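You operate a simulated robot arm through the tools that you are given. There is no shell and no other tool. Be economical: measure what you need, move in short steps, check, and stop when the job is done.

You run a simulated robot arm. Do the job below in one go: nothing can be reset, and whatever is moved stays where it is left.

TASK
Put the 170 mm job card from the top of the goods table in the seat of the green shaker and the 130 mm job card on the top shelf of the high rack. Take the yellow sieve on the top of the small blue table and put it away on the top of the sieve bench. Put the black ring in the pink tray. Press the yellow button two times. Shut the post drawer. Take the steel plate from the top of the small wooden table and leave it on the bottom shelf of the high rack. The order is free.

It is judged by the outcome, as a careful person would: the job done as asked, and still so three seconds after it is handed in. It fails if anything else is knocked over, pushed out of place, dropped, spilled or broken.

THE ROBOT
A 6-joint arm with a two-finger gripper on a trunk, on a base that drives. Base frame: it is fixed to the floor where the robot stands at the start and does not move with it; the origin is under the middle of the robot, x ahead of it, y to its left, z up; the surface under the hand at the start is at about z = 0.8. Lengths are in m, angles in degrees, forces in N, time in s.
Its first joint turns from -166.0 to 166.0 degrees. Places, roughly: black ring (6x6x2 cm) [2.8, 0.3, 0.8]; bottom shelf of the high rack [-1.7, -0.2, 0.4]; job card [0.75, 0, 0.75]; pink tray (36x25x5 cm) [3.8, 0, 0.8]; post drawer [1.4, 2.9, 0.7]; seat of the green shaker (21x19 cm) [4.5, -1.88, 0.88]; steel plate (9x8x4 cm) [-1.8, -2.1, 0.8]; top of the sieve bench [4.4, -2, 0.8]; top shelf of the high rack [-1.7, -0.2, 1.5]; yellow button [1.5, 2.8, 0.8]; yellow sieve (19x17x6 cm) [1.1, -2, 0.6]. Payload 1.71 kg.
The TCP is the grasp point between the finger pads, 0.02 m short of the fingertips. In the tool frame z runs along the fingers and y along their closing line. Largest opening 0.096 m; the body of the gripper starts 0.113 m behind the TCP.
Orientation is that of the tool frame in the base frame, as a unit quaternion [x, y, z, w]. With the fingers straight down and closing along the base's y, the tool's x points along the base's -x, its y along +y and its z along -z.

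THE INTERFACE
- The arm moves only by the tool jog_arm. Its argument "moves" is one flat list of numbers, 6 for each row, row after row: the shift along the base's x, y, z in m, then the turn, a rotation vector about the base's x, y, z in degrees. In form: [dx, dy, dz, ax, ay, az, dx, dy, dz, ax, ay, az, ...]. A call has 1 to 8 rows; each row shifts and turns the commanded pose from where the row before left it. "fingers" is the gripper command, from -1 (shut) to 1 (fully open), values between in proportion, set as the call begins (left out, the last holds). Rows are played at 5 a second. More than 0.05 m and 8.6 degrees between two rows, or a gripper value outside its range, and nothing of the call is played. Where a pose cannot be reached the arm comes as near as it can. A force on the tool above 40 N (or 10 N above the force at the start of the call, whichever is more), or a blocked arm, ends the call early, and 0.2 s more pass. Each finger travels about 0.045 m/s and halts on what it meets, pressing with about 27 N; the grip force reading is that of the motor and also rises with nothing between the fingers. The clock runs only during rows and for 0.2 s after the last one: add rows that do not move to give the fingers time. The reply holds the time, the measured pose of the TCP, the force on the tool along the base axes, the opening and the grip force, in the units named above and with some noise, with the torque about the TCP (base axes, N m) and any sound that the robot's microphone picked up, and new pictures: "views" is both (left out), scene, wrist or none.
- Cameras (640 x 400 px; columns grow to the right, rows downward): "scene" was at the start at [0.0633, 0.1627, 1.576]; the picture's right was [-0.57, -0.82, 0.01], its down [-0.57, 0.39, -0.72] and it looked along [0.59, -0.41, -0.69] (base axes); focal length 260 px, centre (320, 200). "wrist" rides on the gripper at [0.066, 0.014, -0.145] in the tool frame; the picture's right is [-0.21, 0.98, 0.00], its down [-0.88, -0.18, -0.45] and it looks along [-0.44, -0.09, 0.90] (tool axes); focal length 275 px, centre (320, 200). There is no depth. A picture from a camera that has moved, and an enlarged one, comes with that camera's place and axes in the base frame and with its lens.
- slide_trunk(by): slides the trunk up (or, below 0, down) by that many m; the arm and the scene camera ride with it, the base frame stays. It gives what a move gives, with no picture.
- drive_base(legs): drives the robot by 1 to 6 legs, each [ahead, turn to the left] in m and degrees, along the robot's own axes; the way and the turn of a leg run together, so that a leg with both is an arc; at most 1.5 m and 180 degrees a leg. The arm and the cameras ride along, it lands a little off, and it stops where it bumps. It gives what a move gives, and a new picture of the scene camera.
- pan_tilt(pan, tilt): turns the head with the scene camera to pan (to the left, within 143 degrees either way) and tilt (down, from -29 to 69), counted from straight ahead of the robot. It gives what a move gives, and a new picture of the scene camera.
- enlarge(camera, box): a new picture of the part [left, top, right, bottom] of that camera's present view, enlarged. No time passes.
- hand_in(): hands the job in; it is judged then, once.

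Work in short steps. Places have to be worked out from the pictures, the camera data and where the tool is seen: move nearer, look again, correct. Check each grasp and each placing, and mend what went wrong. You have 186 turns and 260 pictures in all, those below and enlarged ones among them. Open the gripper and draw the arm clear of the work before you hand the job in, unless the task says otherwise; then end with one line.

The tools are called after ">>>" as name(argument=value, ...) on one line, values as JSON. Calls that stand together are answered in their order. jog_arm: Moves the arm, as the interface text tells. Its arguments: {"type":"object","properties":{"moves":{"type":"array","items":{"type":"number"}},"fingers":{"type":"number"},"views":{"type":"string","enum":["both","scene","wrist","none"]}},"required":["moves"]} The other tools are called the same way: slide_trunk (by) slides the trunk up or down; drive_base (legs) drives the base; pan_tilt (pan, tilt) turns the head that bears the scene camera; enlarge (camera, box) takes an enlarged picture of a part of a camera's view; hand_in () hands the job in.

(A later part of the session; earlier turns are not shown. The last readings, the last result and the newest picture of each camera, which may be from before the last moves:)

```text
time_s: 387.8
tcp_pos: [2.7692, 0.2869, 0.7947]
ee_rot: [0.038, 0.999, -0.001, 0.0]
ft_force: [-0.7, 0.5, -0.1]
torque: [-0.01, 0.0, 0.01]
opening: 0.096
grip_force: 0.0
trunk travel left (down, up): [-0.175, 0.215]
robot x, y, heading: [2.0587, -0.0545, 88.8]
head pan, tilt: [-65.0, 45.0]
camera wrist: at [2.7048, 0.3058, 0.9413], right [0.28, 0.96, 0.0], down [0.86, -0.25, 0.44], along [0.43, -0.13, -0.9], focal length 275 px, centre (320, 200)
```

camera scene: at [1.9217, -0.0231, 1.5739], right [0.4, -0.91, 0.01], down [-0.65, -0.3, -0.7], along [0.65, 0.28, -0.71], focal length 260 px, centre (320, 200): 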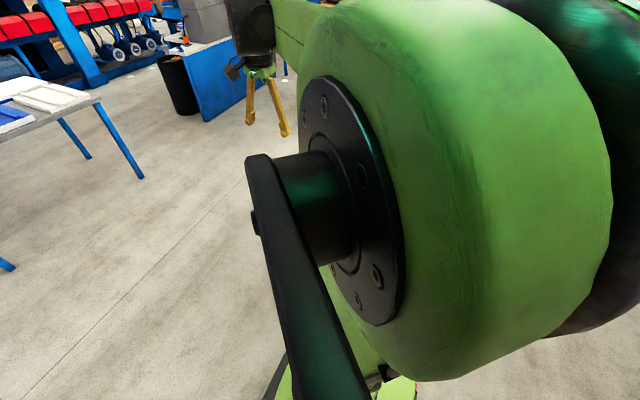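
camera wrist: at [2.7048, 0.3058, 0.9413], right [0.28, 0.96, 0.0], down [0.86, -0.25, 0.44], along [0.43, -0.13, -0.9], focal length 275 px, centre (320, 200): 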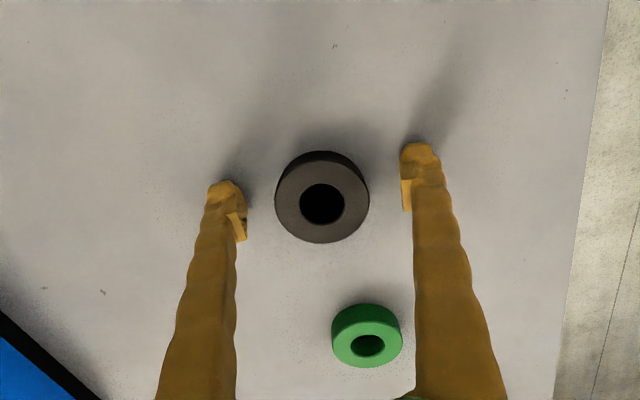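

Ring centre is really at (2.785, 0.283). I shift, lower 12 mm and close.

>>> jog_arm(moves=[0.014, -0.003, 0, 0, 0, 0, 0, 0, -0.006, 0, 0, 0, 0, 0, -0.006, 0, 0, 0, 0, 0, 0, 0, 0, 0], views="none")

>>> jog_arm(moves=[0, 0, 0, 0, 0, 0, 0, 0, 0, 0, 0, 0, 0, 0, 0, 0, 0, 0, 0, 0, 0, 0, 0, 0], fingers=-1, views="wrist")

```text
time_s: 388.4
tcp_pos: [2.7841, 0.2703, 0.7988]
ee_rot: [0.039, 0.999, 0.008, 0.001]
ft_force: [0.0, -0.4, 0.5]
torque: [0.04, 0.0, 0.0]
opening: 0.0959
grip_force: 0.1
trunk travel left (down, up): [-0.175, 0.215]
robot x, y, heading: [2.0592, -0.0521, 89.0]
head pan, tilt: [-65.0, 45.0]
stopped in row 3: the force on the tool passed its limit at 54 N (the readings are from after the stop); the commanded pose is now the measured one
```

```text
time_s: 389.4
tcp_pos: [2.7849, 0.2704, 0.7994]
ee_rot: [0.038, 0.999, 0.007, 0.001]
ft_force: [2.2, -22.2, 26.4]
torque: [-1.19, 0.11, 0.14]
opening: 0.054
grip_force: 27.1
trunk travel left (down, up): [-0.175, 0.215]
robot x, y, heading: [2.0539, -0.0536, 88.9]
head pan, tilt: [-65.0, 45.0]
camera wrist: at [2.7191, 0.2865, 0.9456], right [0.28, 0.96, 0.01], down [0.86, -0.26, 0.44], along [0.43, -0.11, -0.9], focal length 275 px, centre (320, 200)
```

wrist: 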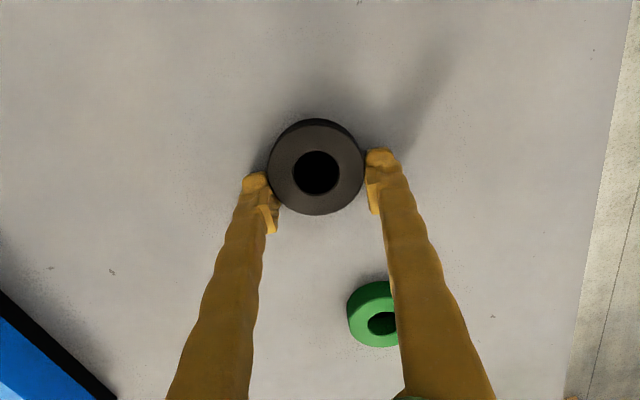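

Fingers hold the ring off-centre (chord 54 mm). I open, shift -13 mm in x, go to about 0.79 and regrip.

>>> jog_arm(moves=[0, 0, 0.002, 0, 0, 0, 0, 0, 0, 0, 0, 0, 0, 0, 0, 0, 0, 0, 0, 0, 0, 0, 0, 0], fingers=1, views="wrist")

```text
time_s: 390.4
tcp_pos: [2.785, 0.2737, 0.7991]
ee_rot: [0.037, 0.999, 0.007, 0.0]
ft_force: [-0.3, 0.1, 0.0]
torque: [0.02, -0.01, 0.0]
opening: 0.0958
grip_force: 0.0
trunk travel left (down, up): [-0.175, 0.215]
robot x, y, heading: [2.056, -0.0489, 88.8]
head pan, tilt: [-65.0, 45.0]
camera wrist: at [2.7194, 0.2899, 0.9453], right [0.28, 0.96, 0.01], down [0.86, -0.26, 0.44], along [0.43, -0.11, -0.9], focal length 275 px, centre (320, 200)
```

wrist: 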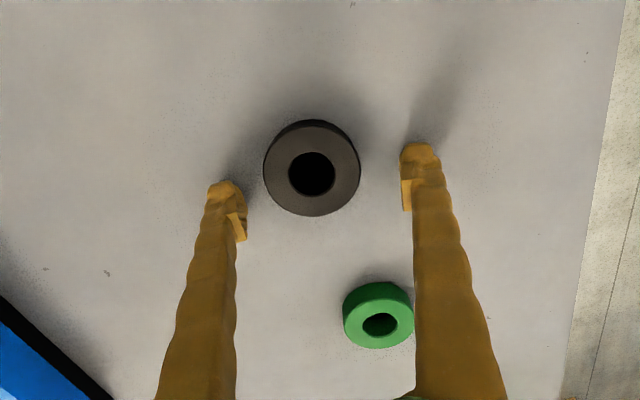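

Shift (-0.010, -0.004), lower 8 mm, close.

>>> jog_arm(moves=[-0.01, -0.004, 0, 0, 0, 0, 0, 0, -0.005, 0, 0, 0, 0, 0, -0.004, 0, 0, 0, 0, 0, 0, 0, 0, 0], views="none")

>>> jog_arm(moves=[0, 0, 0, 0, 0, 0, 0, 0, 0, 0, 0, 0, 0, 0, 0, 0, 0, 0, 0, 0, 0, 0, 0, 0], fingers=-1, views="wrist")

```text
time_s: 391.2
tcp_pos: [2.7754, 0.2533, 0.7986]
ee_rot: [0.039, 0.999, 0.015, 0.0]
ft_force: [-0.4, -1.3, 0.1]
torque: [0.08, -0.02, 0.02]
opening: 0.096
grip_force: 0.1
trunk travel left (down, up): [-0.175, 0.215]
robot x, y, heading: [2.0562, -0.0556, 88.9]
head pan, tilt: [-65.0, 45.0]
stopped in row 4: the force on the tool passed its limit at 47 N (the readings are from after the stop); the commanded pose is now the measured one
```

```text
time_s: 392.2
tcp_pos: [2.7748, 0.2529, 0.8006]
ee_rot: [0.038, 0.999, 0.015, 0.002]
ft_force: [2.1, -20.3, 23.5]
torque: [-1.11, 0.03, 0.15]
opening: 0.0536
grip_force: 26.8
trunk travel left (down, up): [-0.175, 0.215]
robot x, y, heading: [2.0531, -0.0535, 88.8]
head pan, tilt: [-65.0, 45.0]
camera wrist: at [2.7091, 0.2684, 0.9462], right [0.28, 0.96, 0.03], down [0.86, -0.26, 0.44], along [0.43, -0.1, -0.9], focal length 275 px, centre (320, 200)
```

wrist: 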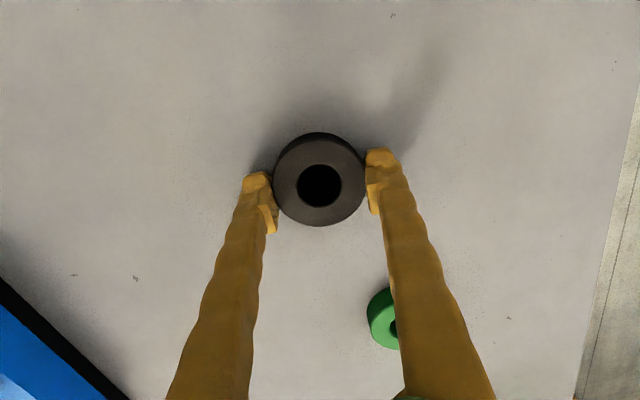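

Ring is centred and held at 53.6 mm. I lift gently.

>>> jog_arm(moves=[0, 0, 0.005, 0, 0, 0, 0, 0, 0.01, 0, 0, 0, 0, 0, 0.02, 0, 0, 0, 0, 0, 0.03, 0, 0, 0, 0, 0, 0, 0, 0, 0], views="wrist")

```text
time_s: 393.4
tcp_pos: [2.7751, 0.258, 0.8643]
ee_rot: [0.036, 0.999, 0.015, 0.001]
ft_force: [-0.4, -0.6, 0.2]
torque: [-0.03, -0.08, -0.02]
opening: 0.0535
grip_force: 27.0
trunk travel left (down, up): [-0.175, 0.215]
robot x, y, heading: [2.0545, -0.0549, 89.0]
head pan, tilt: [-65.0, 45.0]
camera wrist: at [2.7086, 0.2723, 1.0105], right [0.28, 0.96, 0.03], down [0.86, -0.26, 0.44], along [0.43, -0.1, -0.9], focal length 275 px, centre (320, 200)
```

wrist: 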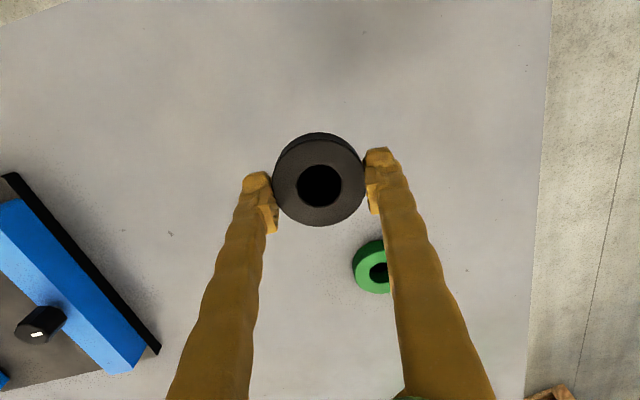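

Ring held. I raise it and swing the hand back to the front of the robot.

>>> jog_arm(moves=[0, 0, 0.05, 0, 0, 0, 0, 0, 0.05, 0, 0, 0, -0.03, 0, 0.038, 0, 0, 0, -0.03, 0, 0.038, 0, 0, 0, -0.03, 0, 0.038, 0, 0, 0, -0.03, 0, 0.038, 0, 0, 0, -0.03, 0, 0.038, 0, 0, 0, -0.03, 0, 0.038, 0, 0, 0], views="none")

>>> jog_arm(moves=[-0.045, 0.02, 0, 0, 0, 8, -0.045, 0.02, 0, 0, 0, 8, -0.045, 0.02, 0, 0, 0, 8, -0.045, 0.02, 0, 0, 0, 8, -0.045, 0.02, 0, 0, 0, 8, -0.045, 0.02, 0, 0, 0, 8, -0.045, 0.02, 0, 0, 0, 8, -0.045, 0.02, 0, 0, 0, 8], views="none")

>>> drive_base(legs=[[-0.9, 0], [0, -90], [1.4, 0], [0.35, 0], [0, 90]])

>>> pan_tilt(pan=0, tilt=35)

```text
time_s: 395.2
tcp_pos: [2.5962, 0.2594, 1.1909]
ee_rot: [0.038, 0.999, 0.014, 0.0]
ft_force: [0.8, 0.0, -0.7]
torque: [-0.01, 0.07, 0.02]
opening: 0.0533
grip_force: 27.1
trunk travel left (down, up): [-0.175, 0.215]
robot x, y, heading: [2.0598, -0.0476, 88.5]
head pan, tilt: [-65.0, 45.0]
```

```text
time_s: 397.1
tcp_pos: [2.2341, 0.4149, 1.1907]
ee_rot: [-0.499, 0.867, 0.012, -0.007]
ft_force: [-0.4, 0.4, 0.5]
torque: [0.0, 0.02, 0.0]
opening: 0.0535
grip_force: 26.6
trunk travel left (down, up): [-0.175, 0.215]
robot x, y, heading: [2.0541, -0.0502, 89.0]
head pan, tilt: [-65.0, 45.0]
```

```text
time_s: 426.7
tcp_pos: [3.9712, -0.493, 1.191]
ee_rot: [-0.497, 0.868, 0.012, -0.007]
ft_force: [-0.2, 0.2, -0.8]
torque: [-0.02, 0.03, -0.06]
opening: 0.0534
grip_force: 26.6
trunk travel left (down, up): [-0.175, 0.215]
robot x, y, heading: [3.7929, -0.9604, 88.7]
head pan, tilt: [-65.0, 45.0]
camera scene: at [3.6598, -0.9286, 1.5739], right [0.4, -0.92, 0.01], down [-0.65, -0.29, -0.7], along [0.65, 0.27, -0.71], focal length 260 px, centre (320, 200)
```

scene: 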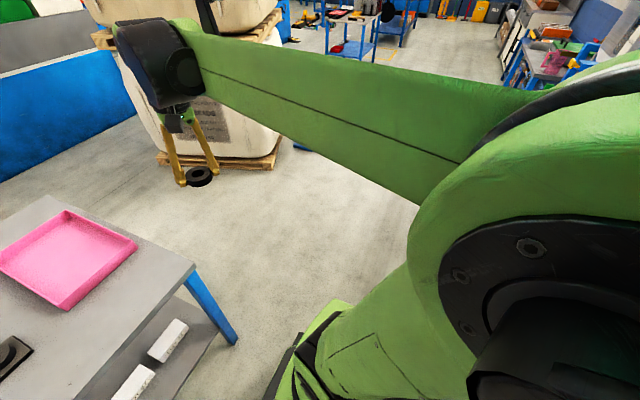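

```text
time_s: 428.1
tcp_pos: [3.9704, -0.5012, 1.1943]
ee_rot: [-0.497, 0.868, 0.014, -0.005]
ft_force: [0.0, 0.8, -0.7]
torque: [-0.02, 0.01, -0.01]
opening: 0.0534
grip_force: 26.9
trunk travel left (down, up): [-0.175, 0.215]
robot x, y, heading: [3.7984, -0.962, 88.7]
head pan, tilt: [0.0, 35.0]
camera scene: at [3.5876, -0.8716, 1.5879], right [1.0, -0.02, 0.0], down [-0.01, -0.59, -0.81], along [0.02, 0.81, -0.59], focal length 260 px, centre (320, 200)
```

scene: 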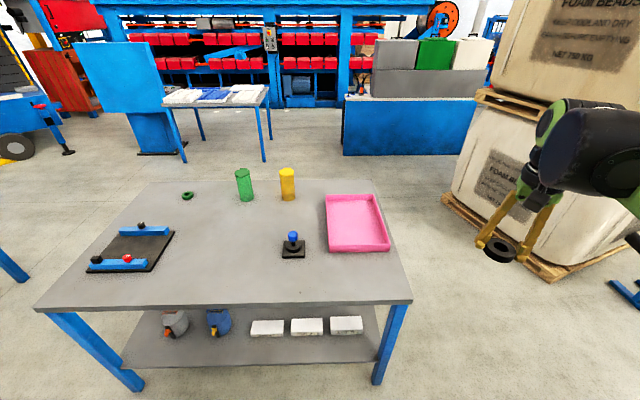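

The pink tray is centred at about (3.785, 0.045). I go 0.12 m closer and bring the ring above it.

>>> drive_base(legs=[[0.12, 0]])

>>> jog_arm(moves=[-0.022, 0.044, 0, 0, 0, 0, -0.022, 0.044, 0, 0, 0, 0, -0.022, 0.044, 0, 0, 0, 0, -0.022, 0.044, 0, 0, 0, 0, -0.022, 0.044, 0, 0, 0, 0, -0.022, 0.044, 0, 0, 0, 0, -0.022, 0.044, 0, 0, 0, 0, -0.022, 0.044, 0, 0, 0, 0], views="none")

>>> jog_arm(moves=[-0.008, 0.03, -0.03, 0, 0, 0, 0, 0.02, -0.04, 0, 0, 0, 0, 0, -0.05, 0, 0, 0, 0, 0, -0.05, 0, 0, 0, 0, 0, 0, 0, 0, 0])

```text
time_s: 429.5
tcp_pos: [3.9728, -0.381, 1.1943]
ee_rot: [-0.498, 0.867, 0.015, -0.006]
ft_force: [0.6, -1.1, 0.7]
torque: [0.04, 0.03, 0.02]
opening: 0.0534
grip_force: 27.1
trunk travel left (down, up): [-0.175, 0.215]
robot x, y, heading: [3.7968, -0.8402, 88.7]
head pan, tilt: [0.0, 35.0]
camera scene: at [3.5902, -0.7589, 1.5883], right [1.0, -0.02, 0.0], down [-0.01, -0.58, -0.81], along [0.02, 0.81, -0.58], focal length 260 px, centre (320, 200)
```

scene: 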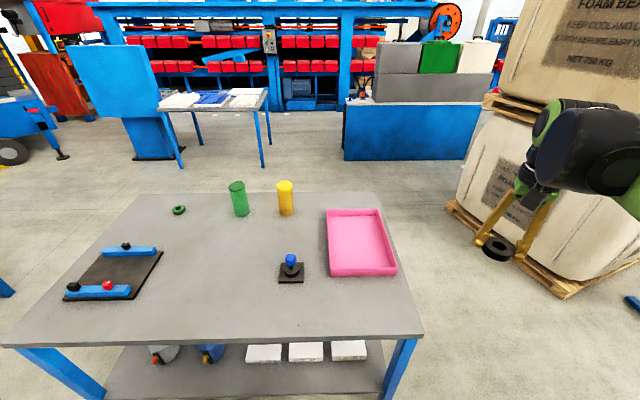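

```text
time_s: 431.3
tcp_pos: [3.7953, -0.0405, 1.1975]
ee_rot: [-0.498, 0.867, 0.02, -0.003]
ft_force: [0.5, -0.2, 0.0]
torque: [0.04, 0.06, 0.02]
opening: 0.0531
grip_force: 27.3
trunk travel left (down, up): [-0.175, 0.215]
robot x, y, heading: [3.7987, -0.8406, 89.0]
head pan, tilt: [0.0, 35.0]
```

```text
time_s: 432.5
tcp_pos: [3.7884, 0.0085, 1.0276]
ee_rot: [-0.497, 0.867, 0.019, -0.003]
ft_force: [-0.3, 0.0, -0.1]
torque: [-0.05, 0.02, 0.0]
opening: 0.0535
grip_force: 26.9
trunk travel left (down, up): [-0.175, 0.215]
robot x, y, heading: [3.7989, -0.8414, 88.6]
head pan, tilt: [0.0, 35.0]
camera scene: at [3.59, -0.7514, 1.5879], right [1.0, -0.02, 0.0], down [-0.01, -0.59, -0.81], along [0.02, 0.81, -0.59], focal length 260 px, centre (320, 200)
camera wrist: at [3.7458, -0.0452, 1.1732], right [-0.74, 0.67, 0.04], down [0.61, 0.65, 0.45], along [0.28, 0.36, -0.89], focal length 275 px, centre (320, 200)
```

scene: 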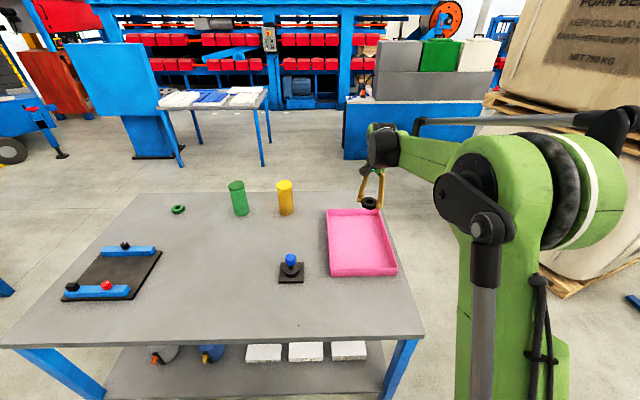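
wrist: 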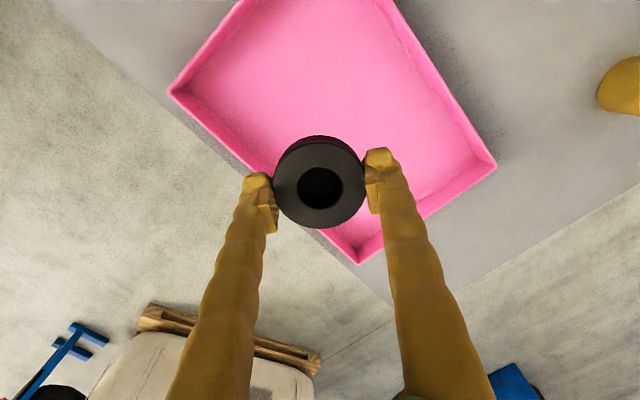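

Tray spans x 3.643–3.89, y -0.13 to 0.225. I centre over (3.768, 0.04) and lower.

>>> jog_arm(moves=[-0.02, 0.03, -0.02, 0, 0, 0, 0, 0, -0.05, 0, 0, 0, 0, 0, -0.05, 0, 0, 0, 0, 0, -0.04, 0, 0, 0, 0, 0, -0.015, 0, 0, 0, 0, 0, 0, 0, 0, 0], views="wrist")

```text
time_s: 433.9
tcp_pos: [3.7675, 0.0384, 0.8527]
ee_rot: [-0.497, 0.868, 0.019, -0.004]
ft_force: [-1.3, 0.3, -0.7]
torque: [-0.01, 0.01, 0.03]
opening: 0.0534
grip_force: 27.2
trunk travel left (down, up): [-0.175, 0.215]
robot x, y, heading: [3.7922, -0.8407, 88.6]
head pan, tilt: [0.0, 35.0]
camera wrist: at [3.7255, -0.0152, 0.9981], right [-0.74, 0.67, 0.04], down [0.61, 0.65, 0.45], along [0.28, 0.36, -0.89], focal length 275 px, centre (320, 200)
```

wrist: 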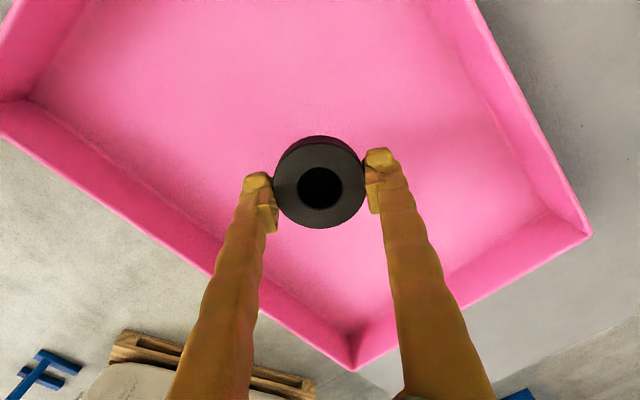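

>>> jog_arm(moves=[0, 0, -0.015, 0, 0, 0, 0, 0, -0.01, 0, 0, 0, 0, 0, -0.006, 0, 0, 0, 0, 0, 0, 0, 0, 0], views="wrist")

```text
time_s: 434.9
tcp_pos: [3.7694, 0.0377, 0.8221]
ee_rot: [-0.497, 0.868, 0.02, -0.002]
ft_force: [0.5, 0.0, -0.5]
torque: [0.01, 0.0, -0.01]
opening: 0.0534
grip_force: 27.2
trunk travel left (down, up): [-0.175, 0.215]
robot x, y, heading: [3.8001, -0.8424, 88.6]
head pan, tilt: [0.0, 35.0]
camera wrist: at [3.7276, -0.0155, 0.968], right [-0.74, 0.67, 0.04], down [0.61, 0.65, 0.45], along [0.28, 0.36, -0.89], focal length 275 px, centre (320, 200)
```

wrist: 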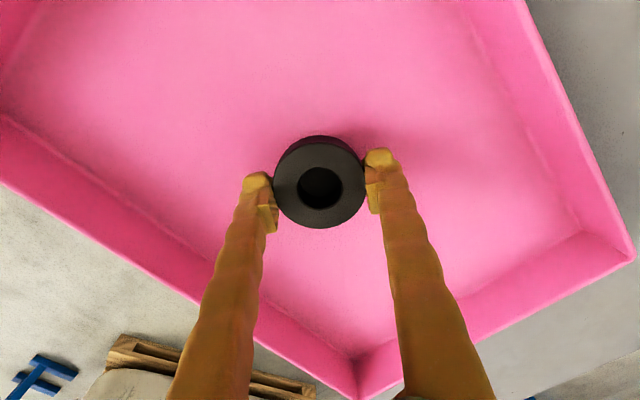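

Shadows are closing in and there is no contact yet. I lower in 4 mm steps.

>>> jog_arm(moves=[0, 0, -0.004, 0, 0, 0, 0, 0, -0.004, 0, 0, 0, 0, 0, 0, 0, 0, 0], views="none")

>>> jog_arm(moves=[0, 0, -0.003, 0, 0, 0, 0, 0, -0.003, 0, 0, 0, 0, 0, 0, 0, 0, 0], views="wrist")

```text
time_s: 435.7
tcp_pos: [3.768, 0.0382, 0.8146]
ee_rot: [-0.497, 0.867, 0.021, -0.003]
ft_force: [-1.0, -1.0, -0.7]
torque: [-0.02, 0.01, -0.04]
opening: 0.0533
grip_force: 26.9
trunk travel left (down, up): [-0.175, 0.215]
robot x, y, heading: [3.7959, -0.8415, 88.6]
head pan, tilt: [0.0, 35.0]
```

```text
time_s: 436.5
tcp_pos: [3.7665, 0.0374, 0.8064]
ee_rot: [-0.497, 0.868, 0.02, -0.002]
ft_force: [0.4, 0.3, -0.8]
torque: [0.01, 0.01, 0.01]
opening: 0.0533
grip_force: 27.2
trunk travel left (down, up): [-0.175, 0.215]
robot x, y, heading: [3.7968, -0.8404, 88.5]
head pan, tilt: [0.0, 35.0]
camera wrist: at [3.7255, -0.0159, 0.9529], right [-0.74, 0.67, 0.04], down [0.61, 0.65, 0.45], along [0.28, 0.36, -0.89], focal length 275 px, centre (320, 200)
```

wrist: 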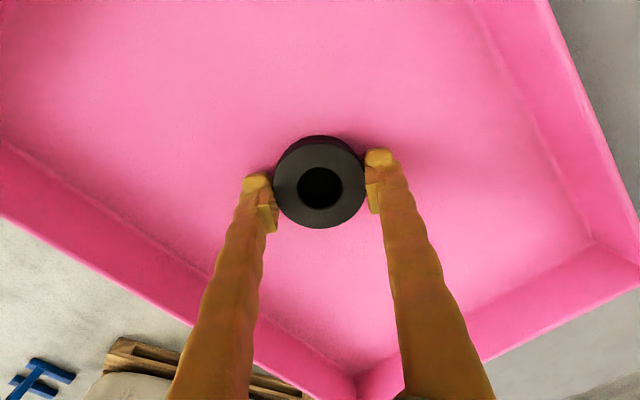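

>>> jog_arm(moves=[0, 0, -0.002, 0, 0, 0, 0, 0, -0.002, 0, 0, 0, 0, 0, -0.002, 0, 0, 0, 0, 0, 0, 0, 0, 0], views="none")

```text
time_s: 437.3
tcp_pos: [3.7678, 0.0262, 0.82]
ee_rot: [-0.498, 0.867, 0.027, 0.003]
ft_force: [-0.2, -2.0, 0.0]
torque: [0.08, 0.01, 0.01]
opening: 0.0536
grip_force: 27.4
trunk travel left (down, up): [-0.175, 0.215]
robot x, y, heading: [3.795, -0.8413, 88.5]
head pan, tilt: [0.0, 35.0]
stopped in row 3: the force on the tool passed its limit at 44 N (the readings are from after the stop); the commanded pose is now the measured one
```

Contact at about 0.803. I go to about 0.806 and release.

>>> jog_arm(moves=[0, 0, -0.006, 0, 0, 0, 0, 0, -0.005, 0, 0, 0, 0, 0, 0, 0, 0, 0, 0, 0, 0, 0, 0, 0], views="none")

>>> jog_arm(moves=[0, 0, 0, 0, 0, 0, 0, 0, 0, 0, 0, 0, 0, 0, 0, 0, 0, 0], fingers=0.7, views="wrist")

```text
time_s: 438.3
tcp_pos: [3.7677, 0.0281, 0.8059]
ee_rot: [-0.498, 0.867, 0.025, 0.003]
ft_force: [-1.4, 0.6, 9.4]
torque: [-0.21, -0.1, -0.01]
opening: 0.0536
grip_force: 26.9
trunk travel left (down, up): [-0.175, 0.215]
robot x, y, heading: [3.7983, -0.8402, 88.5]
head pan, tilt: [0.0, 35.0]
```

```text
time_s: 439.1
tcp_pos: [3.7679, 0.0276, 0.8056]
ee_rot: [-0.497, 0.867, 0.026, 0.002]
ft_force: [0.4, -0.4, -0.3]
torque: [0.02, -0.02, 0.03]
opening: 0.0814
grip_force: 0.0
trunk travel left (down, up): [-0.175, 0.215]
robot x, y, heading: [3.7935, -0.8417, 88.7]
head pan, tilt: [0.0, 35.0]
camera wrist: at [3.7264, -0.0284, 0.9505], right [-0.74, 0.67, 0.05], down [0.61, 0.64, 0.46], along [0.28, 0.37, -0.89], focal length 275 px, centre (320, 200)
```

wrist: 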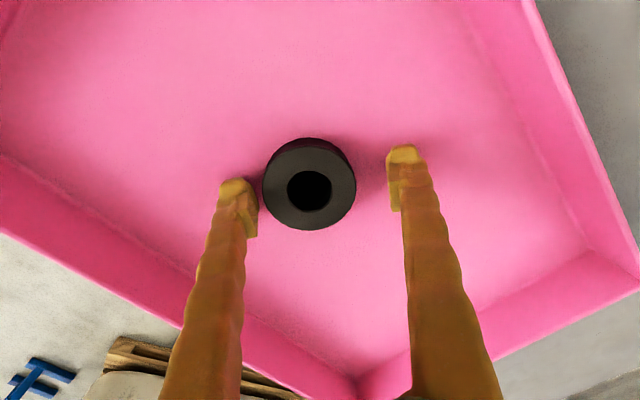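

Ring rests in the tray. I lift out, tuck, and drive through the gap northwards to the post.

>>> jog_arm(moves=[0, 0, 0.03, 0, 0, 0, 0, 0, 0.05, 0, 0, 0, 0, 0, 0.05, 0, 0, 0, 0, 0, 0.05, 0, 0, 0, 0, -0.03, 0.04, 0, 0, 0, 0, -0.03, 0.04, 0, 0, 0, 0, -0.03, 0.04, 0, 0, 0, 0, -0.03, 0.04, 0, 0, 0], views="wrist")

>>> jog_arm(moves=[0, -0.045, 0, 0, 0, 0, 0, -0.045, 0, 0, 0, 0, 0, -0.045, 0, 0, 0, 0, 0, -0.045, 0, 0, 0, 0, 0, -0.04, 0, 0, 0, 0], views="none")

>>> drive_base(legs=[[-0.12, 0], [0, 91], [0.9, 0], [0.83, 0], [0, -90], [1.2, 0]])

```text
time_s: 440.9
tcp_pos: [3.7659, -0.0933, 1.1449]
ee_rot: [-0.498, 0.867, 0.025, 0.001]
ft_force: [-0.5, 0.8, -0.9]
torque: [-0.05, 0.02, 0.01]
opening: 0.0816
grip_force: 0.1
trunk travel left (down, up): [-0.175, 0.215]
robot x, y, heading: [3.7993, -0.8396, 88.5]
head pan, tilt: [0.0, 35.0]
camera wrist: at [3.7246, -0.1491, 1.2909], right [-0.74, 0.67, 0.05], down [0.61, 0.64, 0.46], along [0.28, 0.37, -0.89], focal length 275 px, centre (320, 200)
```

wrist: 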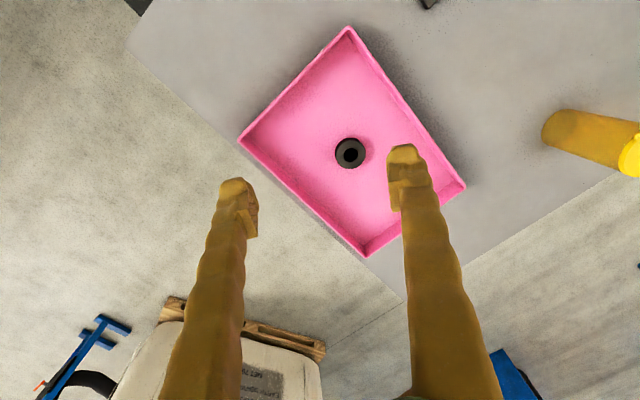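

```text
time_s: 442.1
tcp_pos: [3.7671, -0.3133, 1.1493]
ee_rot: [-0.497, 0.867, 0.027, 0.002]
ft_force: [0.2, -1.1, 0.1]
torque: [0.09, -0.01, 0.0]
opening: 0.0815
grip_force: 0.1
trunk travel left (down, up): [-0.175, 0.215]
robot x, y, heading: [3.7957, -0.8393, 88.6]
head pan, tilt: [0.0, 35.0]
```

```text
time_s: 475.3
tcp_pos: [1.8971, 0.6197, 1.1495]
ee_rot: [-0.54, 0.841, 0.026, 0.0]
ft_force: [0.3, 0.7, -0.6]
torque: [0.03, 0.07, 0.01]
opening: 0.0816
grip_force: 0.0
trunk travel left (down, up): [-0.175, 0.215]
robot x, y, heading: [1.9828, 0.0992, 94.6]
head pan, tilt: [0.0, 35.0]
camera scene: at [1.7646, 0.1629, 1.5879], right [1.0, 0.08, 0.0], down [0.05, -0.58, -0.81], along [-0.06, 0.81, -0.59], focal length 260 px, centre (320, 200)
```

scene: 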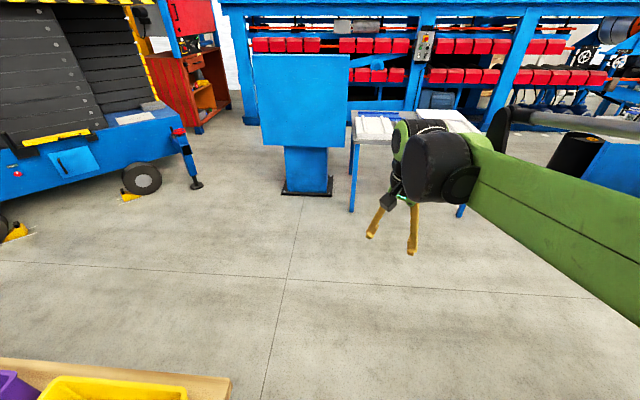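

The blue lectern-like post at (1.46, 2.5+) shows a blank back to the south; its front must face north. I go round its west side: first to about (0.73, 1.2) and look.

>>> drive_base(legs=[[1.1, 0], [0, 85], [1.17, 0], [0, -90]])

>>> pan_tilt(pan=0, tilt=20)

```text
time_s: 502.1
tcp_pos: [0.6879, 1.7257, 1.1552]
ee_rot: [-0.495, 0.868, 0.033, 0.006]
ft_force: [0.1, -0.6, 0.4]
torque: [0.0, -0.02, 0.01]
opening: 0.0818
grip_force: 0.0
trunk travel left (down, up): [-0.175, 0.215]
robot x, y, heading: [0.7136, 1.2151, 88.3]
head pan, tilt: [0.0, 35.0]
camera scene: at [0.5042, 1.3026, 1.5879], right [1.0, -0.03, 0.0], down [-0.02, -0.59, -0.81], along [0.02, 0.81, -0.59], focal length 260 px, centre (320, 200)
```

scene: 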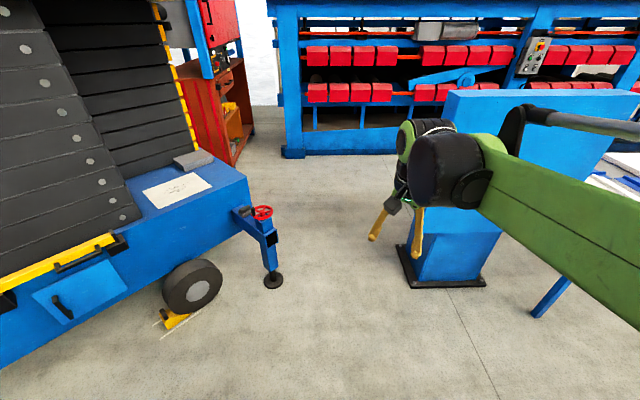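

```text
time_s: 502.9
tcp_pos: [0.687, 1.7255, 1.1563]
ee_rot: [-0.495, 0.868, 0.033, 0.006]
ft_force: [0.0, 2.4, -0.8]
torque: [-0.35, 0.0, -0.02]
opening: 0.0813
grip_force: 0.1
trunk travel left (down, up): [-0.175, 0.215]
robot x, y, heading: [0.7112, 1.2135, 88.9]
head pan, tilt: [0.0, 20.0]
camera scene: at [0.5045, 1.3148, 1.6112], right [1.0, -0.03, 0.0], down [-0.01, -0.36, -0.93], along [0.03, 0.93, -0.36], focal length 260 px, centre (320, 200)
```

scene: 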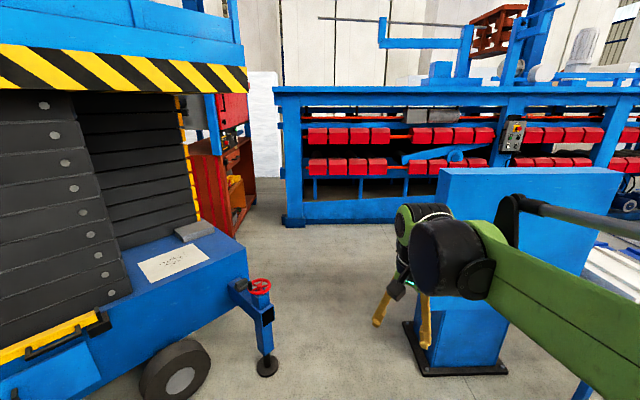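

The gap between the lift's jack (x≈0.2) and the post (x≥1.17) is passable. I drive north, turn east, then face south to the post's front.

>>> drive_base(legs=[[1.2, 0], [1.2, 0], [0, -90], [0.72, 0], [0, -88]])

>>> pan_tilt(pan=0, tilt=35)

```text
time_s: 535.5
tcp_pos: [1.4807, 3.0756, 1.1628]
ee_rot: [0.868, 0.496, -0.009, 0.039]
ft_force: [-0.4, 0.6, -0.1]
torque: [-0.02, 0.01, -0.04]
opening: 0.0818
grip_force: 0.0
trunk travel left (down, up): [-0.175, 0.215]
robot x, y, heading: [1.4608, 3.5732, -91.7]
head pan, tilt: [0.0, 20.0]
camera scene: at [1.6675, 3.4765, 1.6116], right [-1.0, 0.03, 0.0], down [0.01, 0.36, -0.93], along [-0.03, -0.93, -0.36], focal length 260 px, centre (320, 200)
```

scene: 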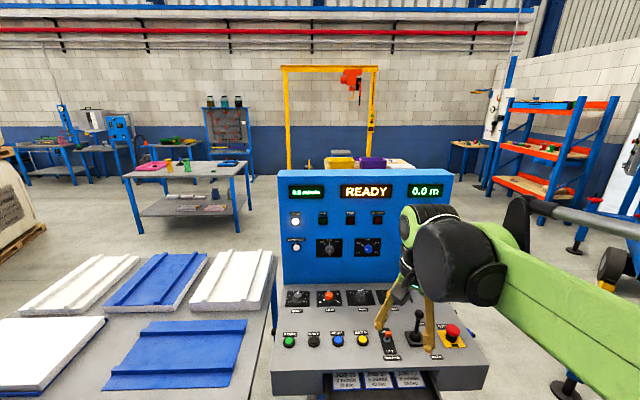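

```text
time_s: 536.2
tcp_pos: [1.4822, 3.0854, 1.1662]
ee_rot: [0.867, 0.496, -0.011, 0.043]
ft_force: [0.2, 0.6, 0.7]
torque: [-0.11, 0.03, 0.02]
opening: 0.0816
grip_force: 0.1
trunk travel left (down, up): [-0.175, 0.215]
robot x, y, heading: [1.4576, 3.569, -91.6]
head pan, tilt: [0.0, 35.0]
camera scene: at [1.6682, 3.497, 1.5887], right [-1.0, 0.03, 0.0], down [0.02, 0.58, -0.82], along [-0.02, -0.82, -0.58], focal length 260 px, centre (320, 200)
```

scene: 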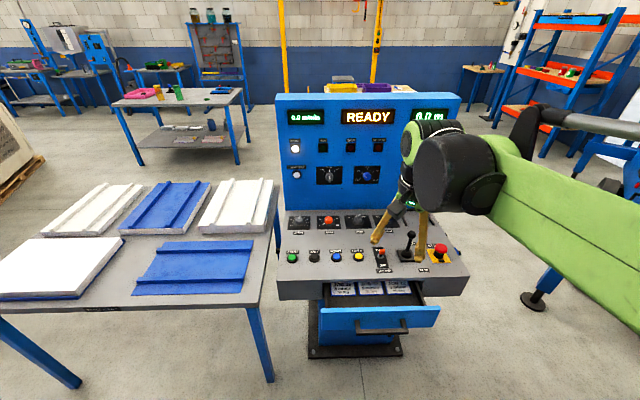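

I enlarge the desk: buttons and open drawer.

>>> enlarge(camera="scene", box=[270, 205, 478, 335])

```text
3.08 times, centred on (374, 270) of scene
camera zoom: at [1.6682, 3.497, 1.5887], right [-1.0, 0.03, 0.0], down [0.02, 0.58, -0.82], along [-0.02, -0.82, -0.58], focal length 800 px, centre (154, -15)
```

zoom: 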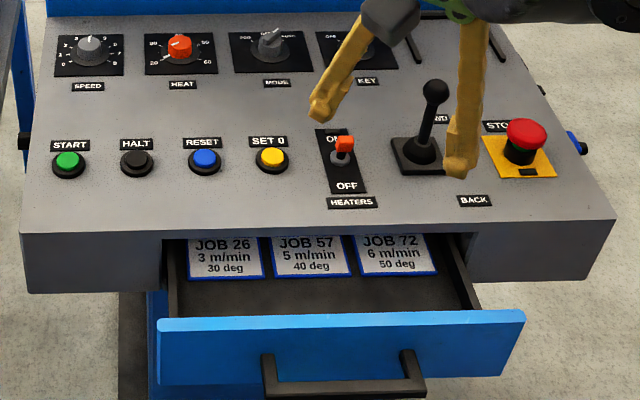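

The yellow "SET 0" button is at about (1.50, 2.80); the drawer is open below the desk. I shut the fingers, square the hand and go above the button.

>>> jog_arm(moves=[0.004, -0.04, -0.01, 0, 0, 6, 0.004, -0.04, -0.01, 0, 0, 6, 0.004, -0.04, -0.01, 0, 0, 6, 0.004, -0.04, -0.01, 0, 0, 6, 0.002, -0.04, -0.01, 0, 0, 6, 0, -0.04, -0.01, 0, 0, 0, 0, -0.03, -0.02, 0, 0, 0, 0, 0, 0, 0, 0, 0], fingers=-1)

```text
time_s: 538.0
tcp_pos: [1.4978, 2.8204, 1.0882]
ee_rot: [0.709, 0.704, 0.0, 0.047]
ft_force: [-0.5, 0.1, 0.2]
torque: [0.05, 0.02, -0.02]
opening: 0.0
grip_force: 27.3
trunk travel left (down, up): [-0.175, 0.215]
robot x, y, heading: [1.4589, 3.573, -91.7]
head pan, tilt: [0.0, 35.0]
camera scene: at [1.6677, 3.4807, 1.5878], right [-1.0, 0.03, 0.0], down [0.02, 0.59, -0.81], along [-0.02, -0.81, -0.59], focal length 260 px, centre (320, 200)
camera wrist: at [1.5023, 2.8954, 1.2299], right [0.97, -0.21, 0.08], down [-0.22, -0.84, 0.49], along [-0.04, -0.49, -0.87], focal length 275 px, centre (320, 200)
```

scene: 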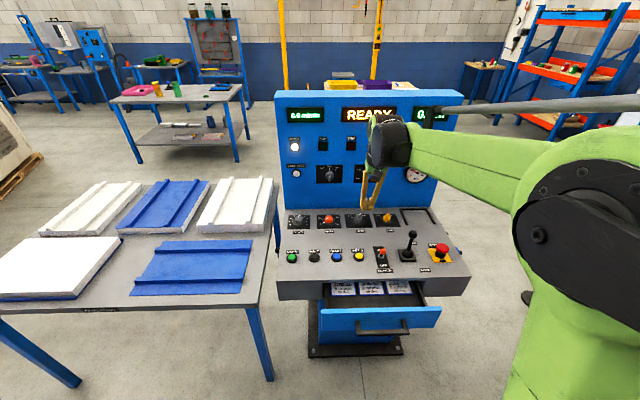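
wrist: 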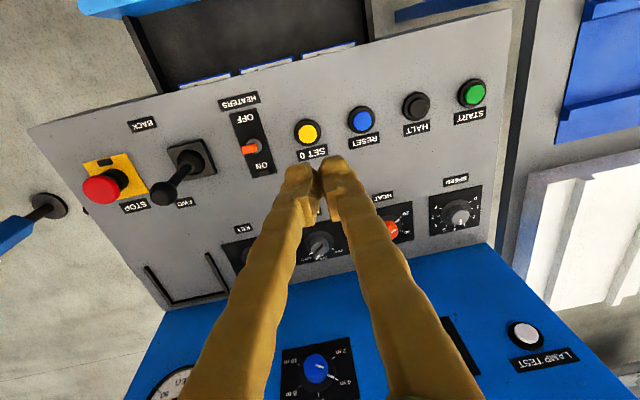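

Button at about (1.490, 2.788). I level the hand and lower to 0.97 above it.

>>> jog_arm(moves=[-0.008, -0.032, -0.03, 3.8, 3.8, 0, 0, 0, -0.045, 0, 0, 0, 0, 0, -0.045, 0, 0, 0, 0, 0, 0, 0, 0, 0, 0, 0, 0, 0, 0, 0])

```text
time_s: 539.2
tcp_pos: [1.493, 2.7903, 0.9655]
ee_rot: [0.71, 0.704, -0.001, 0.0]
ft_force: [0.2, 0.4, -0.4]
torque: [-0.03, 0.02, -0.02]
opening: 0.0002
grip_force: 27.4
trunk travel left (down, up): [-0.175, 0.215]
robot x, y, heading: [1.4609, 3.5707, -91.6]
head pan, tilt: [0.0, 35.0]
camera scene: at [1.6676, 3.4815, 1.5879], right [-1.0, 0.03, 0.0], down [0.02, 0.59, -0.81], along [-0.02, -0.81, -0.59], focal length 260 px, centre (320, 200)
camera wrist: at [1.5067, 2.8559, 1.1109], right [0.98, -0.21, 0.0], down [-0.19, -0.87, 0.45], along [-0.1, -0.44, -0.9], focal length 275 px, centre (320, 200)
```

scene: 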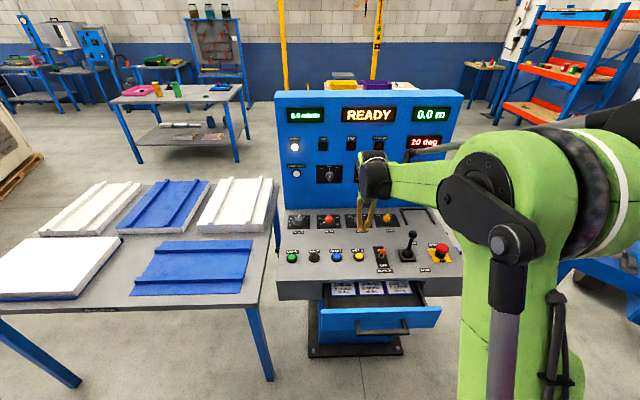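
wrist: 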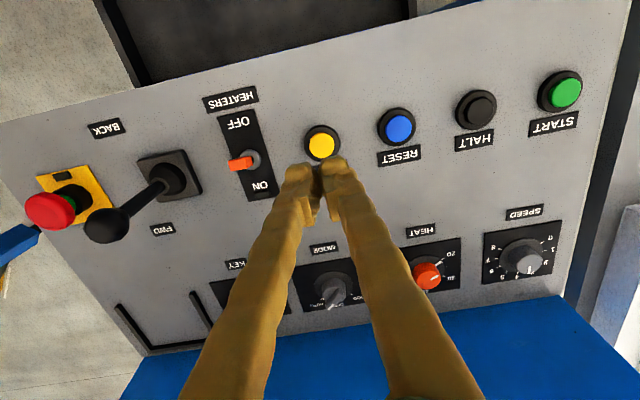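

Nearly over it. I lower 7 cm, shifting y slightly, and look again.

>>> jog_arm(moves=[-0.001, -0.008, -0.04, 0, 0, 0, 0, 0, -0.03, 0, 0, 0, 0, 0, 0, 0, 0, 0, 0, 0, 0, 0, 0, 0], views="wrist")

>>> enlarge(camera="scene", box=[290, 195, 450, 295])

```text
time_s: 540.2
tcp_pos: [1.4899, 2.7814, 0.8979]
ee_rot: [0.71, 0.705, 0.0, 0.0]
ft_force: [-0.1, 0.4, 0.1]
torque: [0.02, -0.01, 0.01]
opening: 0.0
grip_force: 26.8
trunk travel left (down, up): [-0.175, 0.215]
robot x, y, heading: [1.4619, 3.5702, -91.7]
head pan, tilt: [0.0, 35.0]
camera wrist: at [1.5043, 2.8474, 1.0436], right [0.98, -0.21, 0.0], down [-0.19, -0.87, 0.45], along [-0.1, -0.44, -0.9], focal length 275 px, centre (320, 200)
```

wrist: 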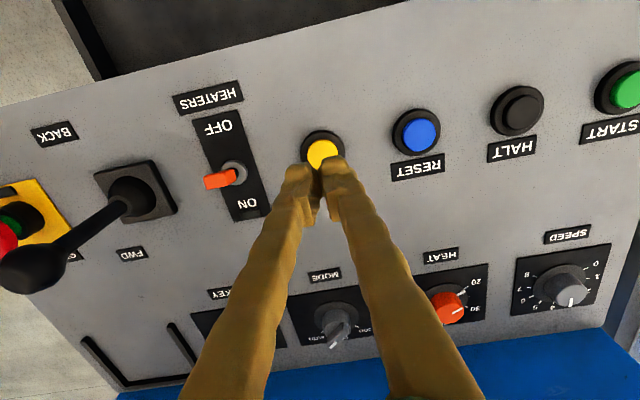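

```text
4.00 times, centred on (370, 245) of scene
camera zoom: at [1.6677, 3.4817, 1.5879], right [-1.0, 0.03, 0.0], down [0.02, 0.59, -0.81], along [-0.02, -0.81, -0.59], focal length 1040 px, centre (120, 20)
```

zoom: 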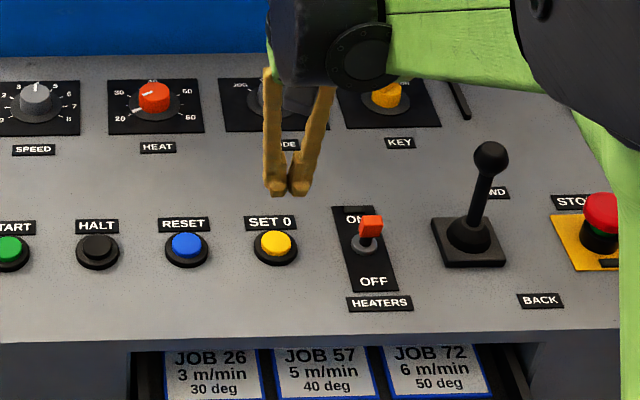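

Solving both views puts the button at about (1.490, 2.772, 0.79). I shift 7 mm, lower 5 cm and check again.

>>> jog_arm(moves=[0, -0.007, -0.02, 0, 0, 0, 0, 0, -0.02, 0, 0, 0, 0, 0, -0.01, 0, 0, 0, 0, 0, 0, 0, 0, 0], views="wrist")

>>> enlarge(camera="scene", box=[310, 215, 410, 277])

```text
time_s: 541.2
tcp_pos: [1.4904, 2.7755, 0.8487]
ee_rot: [0.71, 0.704, -0.001, 0.0]
ft_force: [0.2, 0.2, -0.1]
torque: [0.0, 0.01, -0.03]
opening: 0.0
grip_force: 26.9
trunk travel left (down, up): [-0.175, 0.215]
robot x, y, heading: [1.4568, 3.5701, -91.6]
head pan, tilt: [0.0, 35.0]
camera wrist: at [1.5045, 2.8408, 0.9949], right [0.98, -0.21, 0.0], down [-0.19, -0.87, 0.45], along [-0.1, -0.44, -0.9], focal length 275 px, centre (320, 200)
```

wrist: 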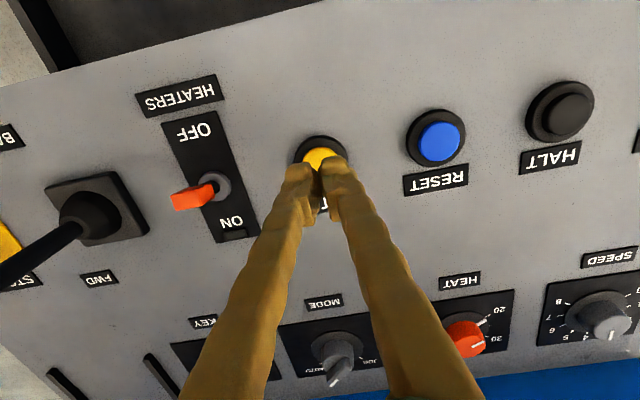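

```text
6.40 times, centred on (360, 246) of scene
camera zoom: at [1.6677, 3.4815, 1.5879], right [-1.0, 0.03, 0.0], down [0.02, 0.59, -0.81], along [-0.02, -0.81, -0.59], focal length 1664 px, centre (64, -94)
```

zoom: 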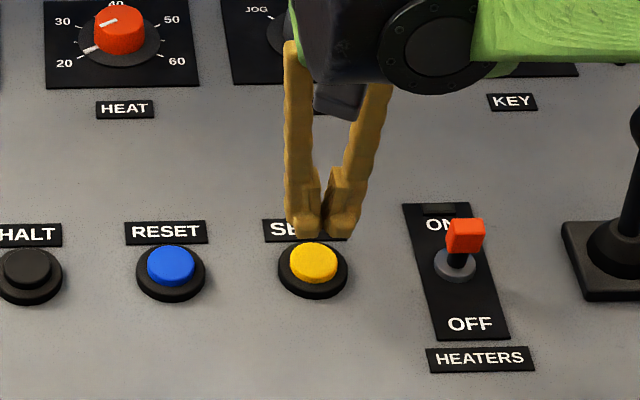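

Tip is about 2 cm above the cap, slightly off. I shift (+4, +4 mm) and press down slowly, listening for a click.

>>> jog_arm(moves=[0.004, 0.004, -0.005, 0, 0, 0, 0, 0, -0.005, 0, 0, 0, 0, 0, -0.004, 0, 0, 0, 0, 0, -0.003, 0, 0, 0], views="wrist")

```text
time_s: 542.2
tcp_pos: [1.4949, 2.7806, 0.8314]
ee_rot: [0.711, 0.704, -0.001, 0.0]
ft_force: [-0.7, -0.2, 0.1]
torque: [-0.01, 0.01, 0.0]
opening: 0.0
grip_force: 26.8
trunk travel left (down, up): [-0.175, 0.215]
robot x, y, heading: [1.4571, 3.5711, -91.5]
head pan, tilt: [0.0, 35.0]
camera wrist: at [1.5091, 2.8459, 0.9779], right [0.98, -0.21, 0.0], down [-0.19, -0.87, 0.45], along [-0.1, -0.44, -0.9], focal length 275 px, centre (320, 200)
```

wrist: 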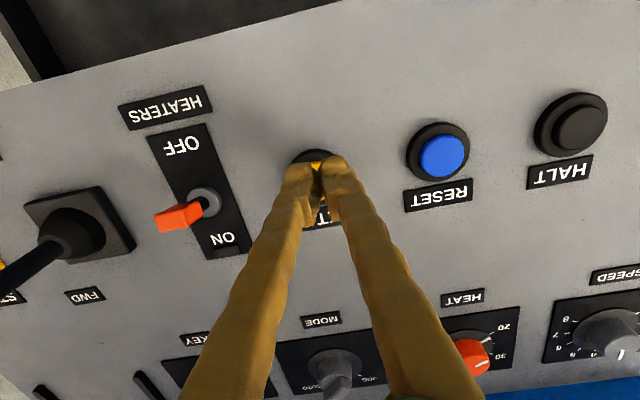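

Well aligned over the cap. I press on in 2–3 mm steps.

>>> jog_arm(moves=[0, 0, -0.003, 0, 0, 0, 0, 0, -0.003, 0, 0, 0, 0, 0, -0.003, 0, 0, 0, 0, 0, -0.002, 0, 0, 0, 0, 0, 0, 0, 0, 0], views="none")

>>> enlarge(camera="scene", box=[310, 215, 410, 277])

```text
time_s: 543.4
tcp_pos: [1.4959, 2.7809, 0.8206]
ee_rot: [0.71, 0.704, -0.001, 0.0]
ft_force: [-0.2, -0.3, -0.2]
torque: [-0.03, 0.0, 0.04]
opening: 0.0003
grip_force: 27.0
trunk travel left (down, up): [-0.175, 0.215]
robot x, y, heading: [1.4606, 3.5693, -91.7]
head pan, tilt: [0.0, 35.0]
```

```text
6.40 times, centred on (360, 246) of scene
camera zoom: at [1.6677, 3.4815, 1.5879], right [-1.0, 0.03, 0.0], down [0.02, 0.59, -0.81], along [-0.02, -0.81, -0.59], focal length 1664 px, centre (64, -94)
```

zoom: 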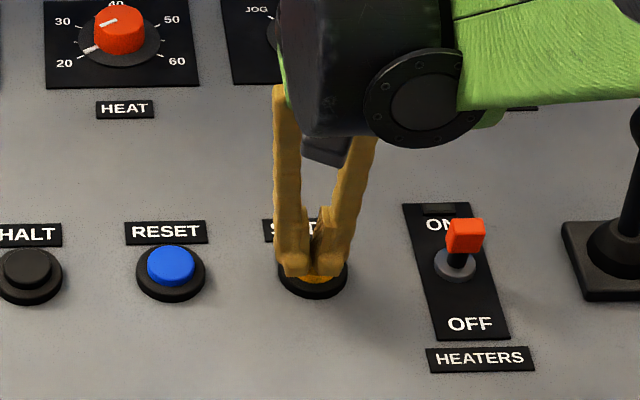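

Over the cap, still no force. I continue down.

>>> jog_arm(moves=[0, 0, -0.002, 0, 0, 0, 0, 0, -0.002, 0, 0, 0, 0, 0, -0.002, 0, 0, 0, 0, 0, -0.002, 0, 0, 0, 0, 0, -0.002, 0, 0, 0], views="none")

```text
time_s: 544.6
tcp_pos: [1.496, 2.7804, 0.8086]
ee_rot: [0.71, 0.704, -0.001, 0.0]
ft_force: [0.4, -0.7, 2.3]
torque: [-0.02, 0.02, -0.02]
opening: 0.0061
grip_force: 29.0
trunk travel left (down, up): [-0.175, 0.215]
robot x, y, heading: [1.4605, 3.5713, -91.6]
head pan, tilt: [0.0, 35.0]
heard: click
```

One click. I rise to release it, then check.

>>> jog_arm(moves=[0, 0, 0.006, 0, 0, 0, 0, 0, 0.008, 0, 0, 0, 0, 0, 0, 0, 0, 0, 0, 0, 0, 0, 0, 0], views="wrist")

>>> enlarge(camera="scene", box=[310, 215, 410, 277])

```text
time_s: 545.6
tcp_pos: [1.4968, 2.7802, 0.8239]
ee_rot: [0.71, 0.704, -0.002, 0.0]
ft_force: [-0.6, 0.0, 0.1]
torque: [0.01, 0.03, 0.03]
opening: 0.0001
grip_force: 29.7
trunk travel left (down, up): [-0.175, 0.215]
robot x, y, heading: [1.4601, 3.5712, -91.5]
head pan, tilt: [0.0, 35.0]
camera wrist: at [1.5109, 2.8458, 0.9705], right [0.98, -0.21, 0.0], down [-0.19, -0.87, 0.45], along [-0.1, -0.44, -0.9], focal length 275 px, centre (320, 200)
```

wrist: 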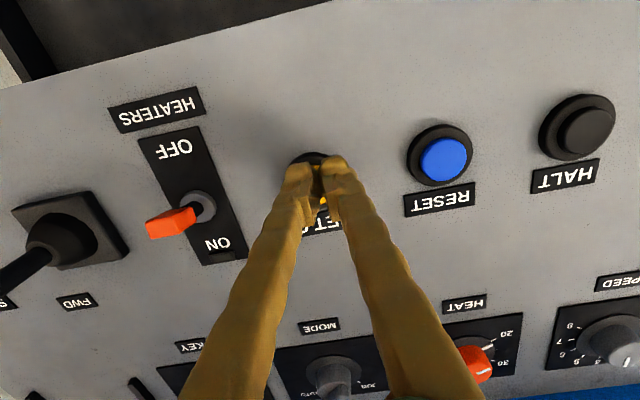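

```text
6.40 times, centred on (360, 246) of scene
camera zoom: at [1.6677, 3.4815, 1.5879], right [-1.0, 0.03, 0.0], down [0.02, 0.59, -0.81], along [-0.02, -0.81, -0.59], focal length 1664 px, centre (64, -94)
```

zoom: 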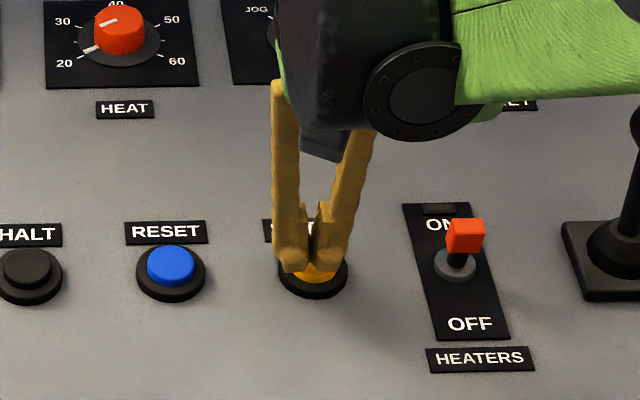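

Released cleanly, no extra sound. Second press with the same stroke.

>>> jog_arm(moves=[0, 0, -0.006, 0, 0, 0, 0, 0, -0.004, 0, 0, 0, 0, 0, -0.003, 0, 0, 0, 0, 0, -0.002, 0, 0, 0, 0, 0, 0, 0, 0, 0], views="none")

```text
time_s: 546.8
tcp_pos: [1.4975, 2.7802, 0.81]
ee_rot: [0.71, 0.704, 0.0, 0.0]
ft_force: [-1.5, 0.5, 2.2]
torque: [-0.04, 0.03, 0.0]
opening: 0.0061
grip_force: 29.2
trunk travel left (down, up): [-0.175, 0.215]
robot x, y, heading: [1.4588, 3.5677, -91.7]
head pan, tilt: [0.0, 35.0]
heard: click
```

Second click heard. I raise straight up and move the hand back to look at the drawer.

>>> jog_arm(moves=[0, 0, 0.01, 0, 0, 0, 0, 0, 0.04, 0, 0, 0, 0, 0, 0.05, 0, 0, 0, 0, 0.03, 0.03, 0, 0, 0, 0, 0.045, 0, 0, 0, 0, 0, 0.045, 0, 0, 0, 0, 0, 0.045, 0, 0, 0, 0, 0, 0, 0, 0, 0])

>>> enlarge(camera="scene", box=[260, 80, 484, 360])

```text
refused: moves must hold 6 numbers for each row
```

```text
1.43 times, centred on (372, 220) of scene
camera zoom: at [1.6676, 3.4817, 1.5879], right [-1.0, 0.03, 0.0], down [0.02, 0.59, -0.81], along [-0.02, -0.81, -0.59], focal length 372 px, centre (246, 171)
```

zoom: 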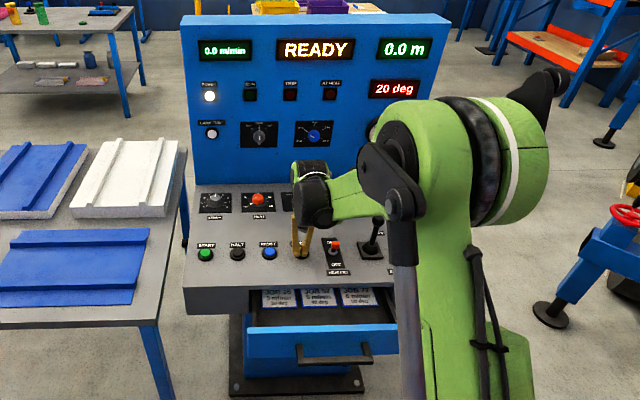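

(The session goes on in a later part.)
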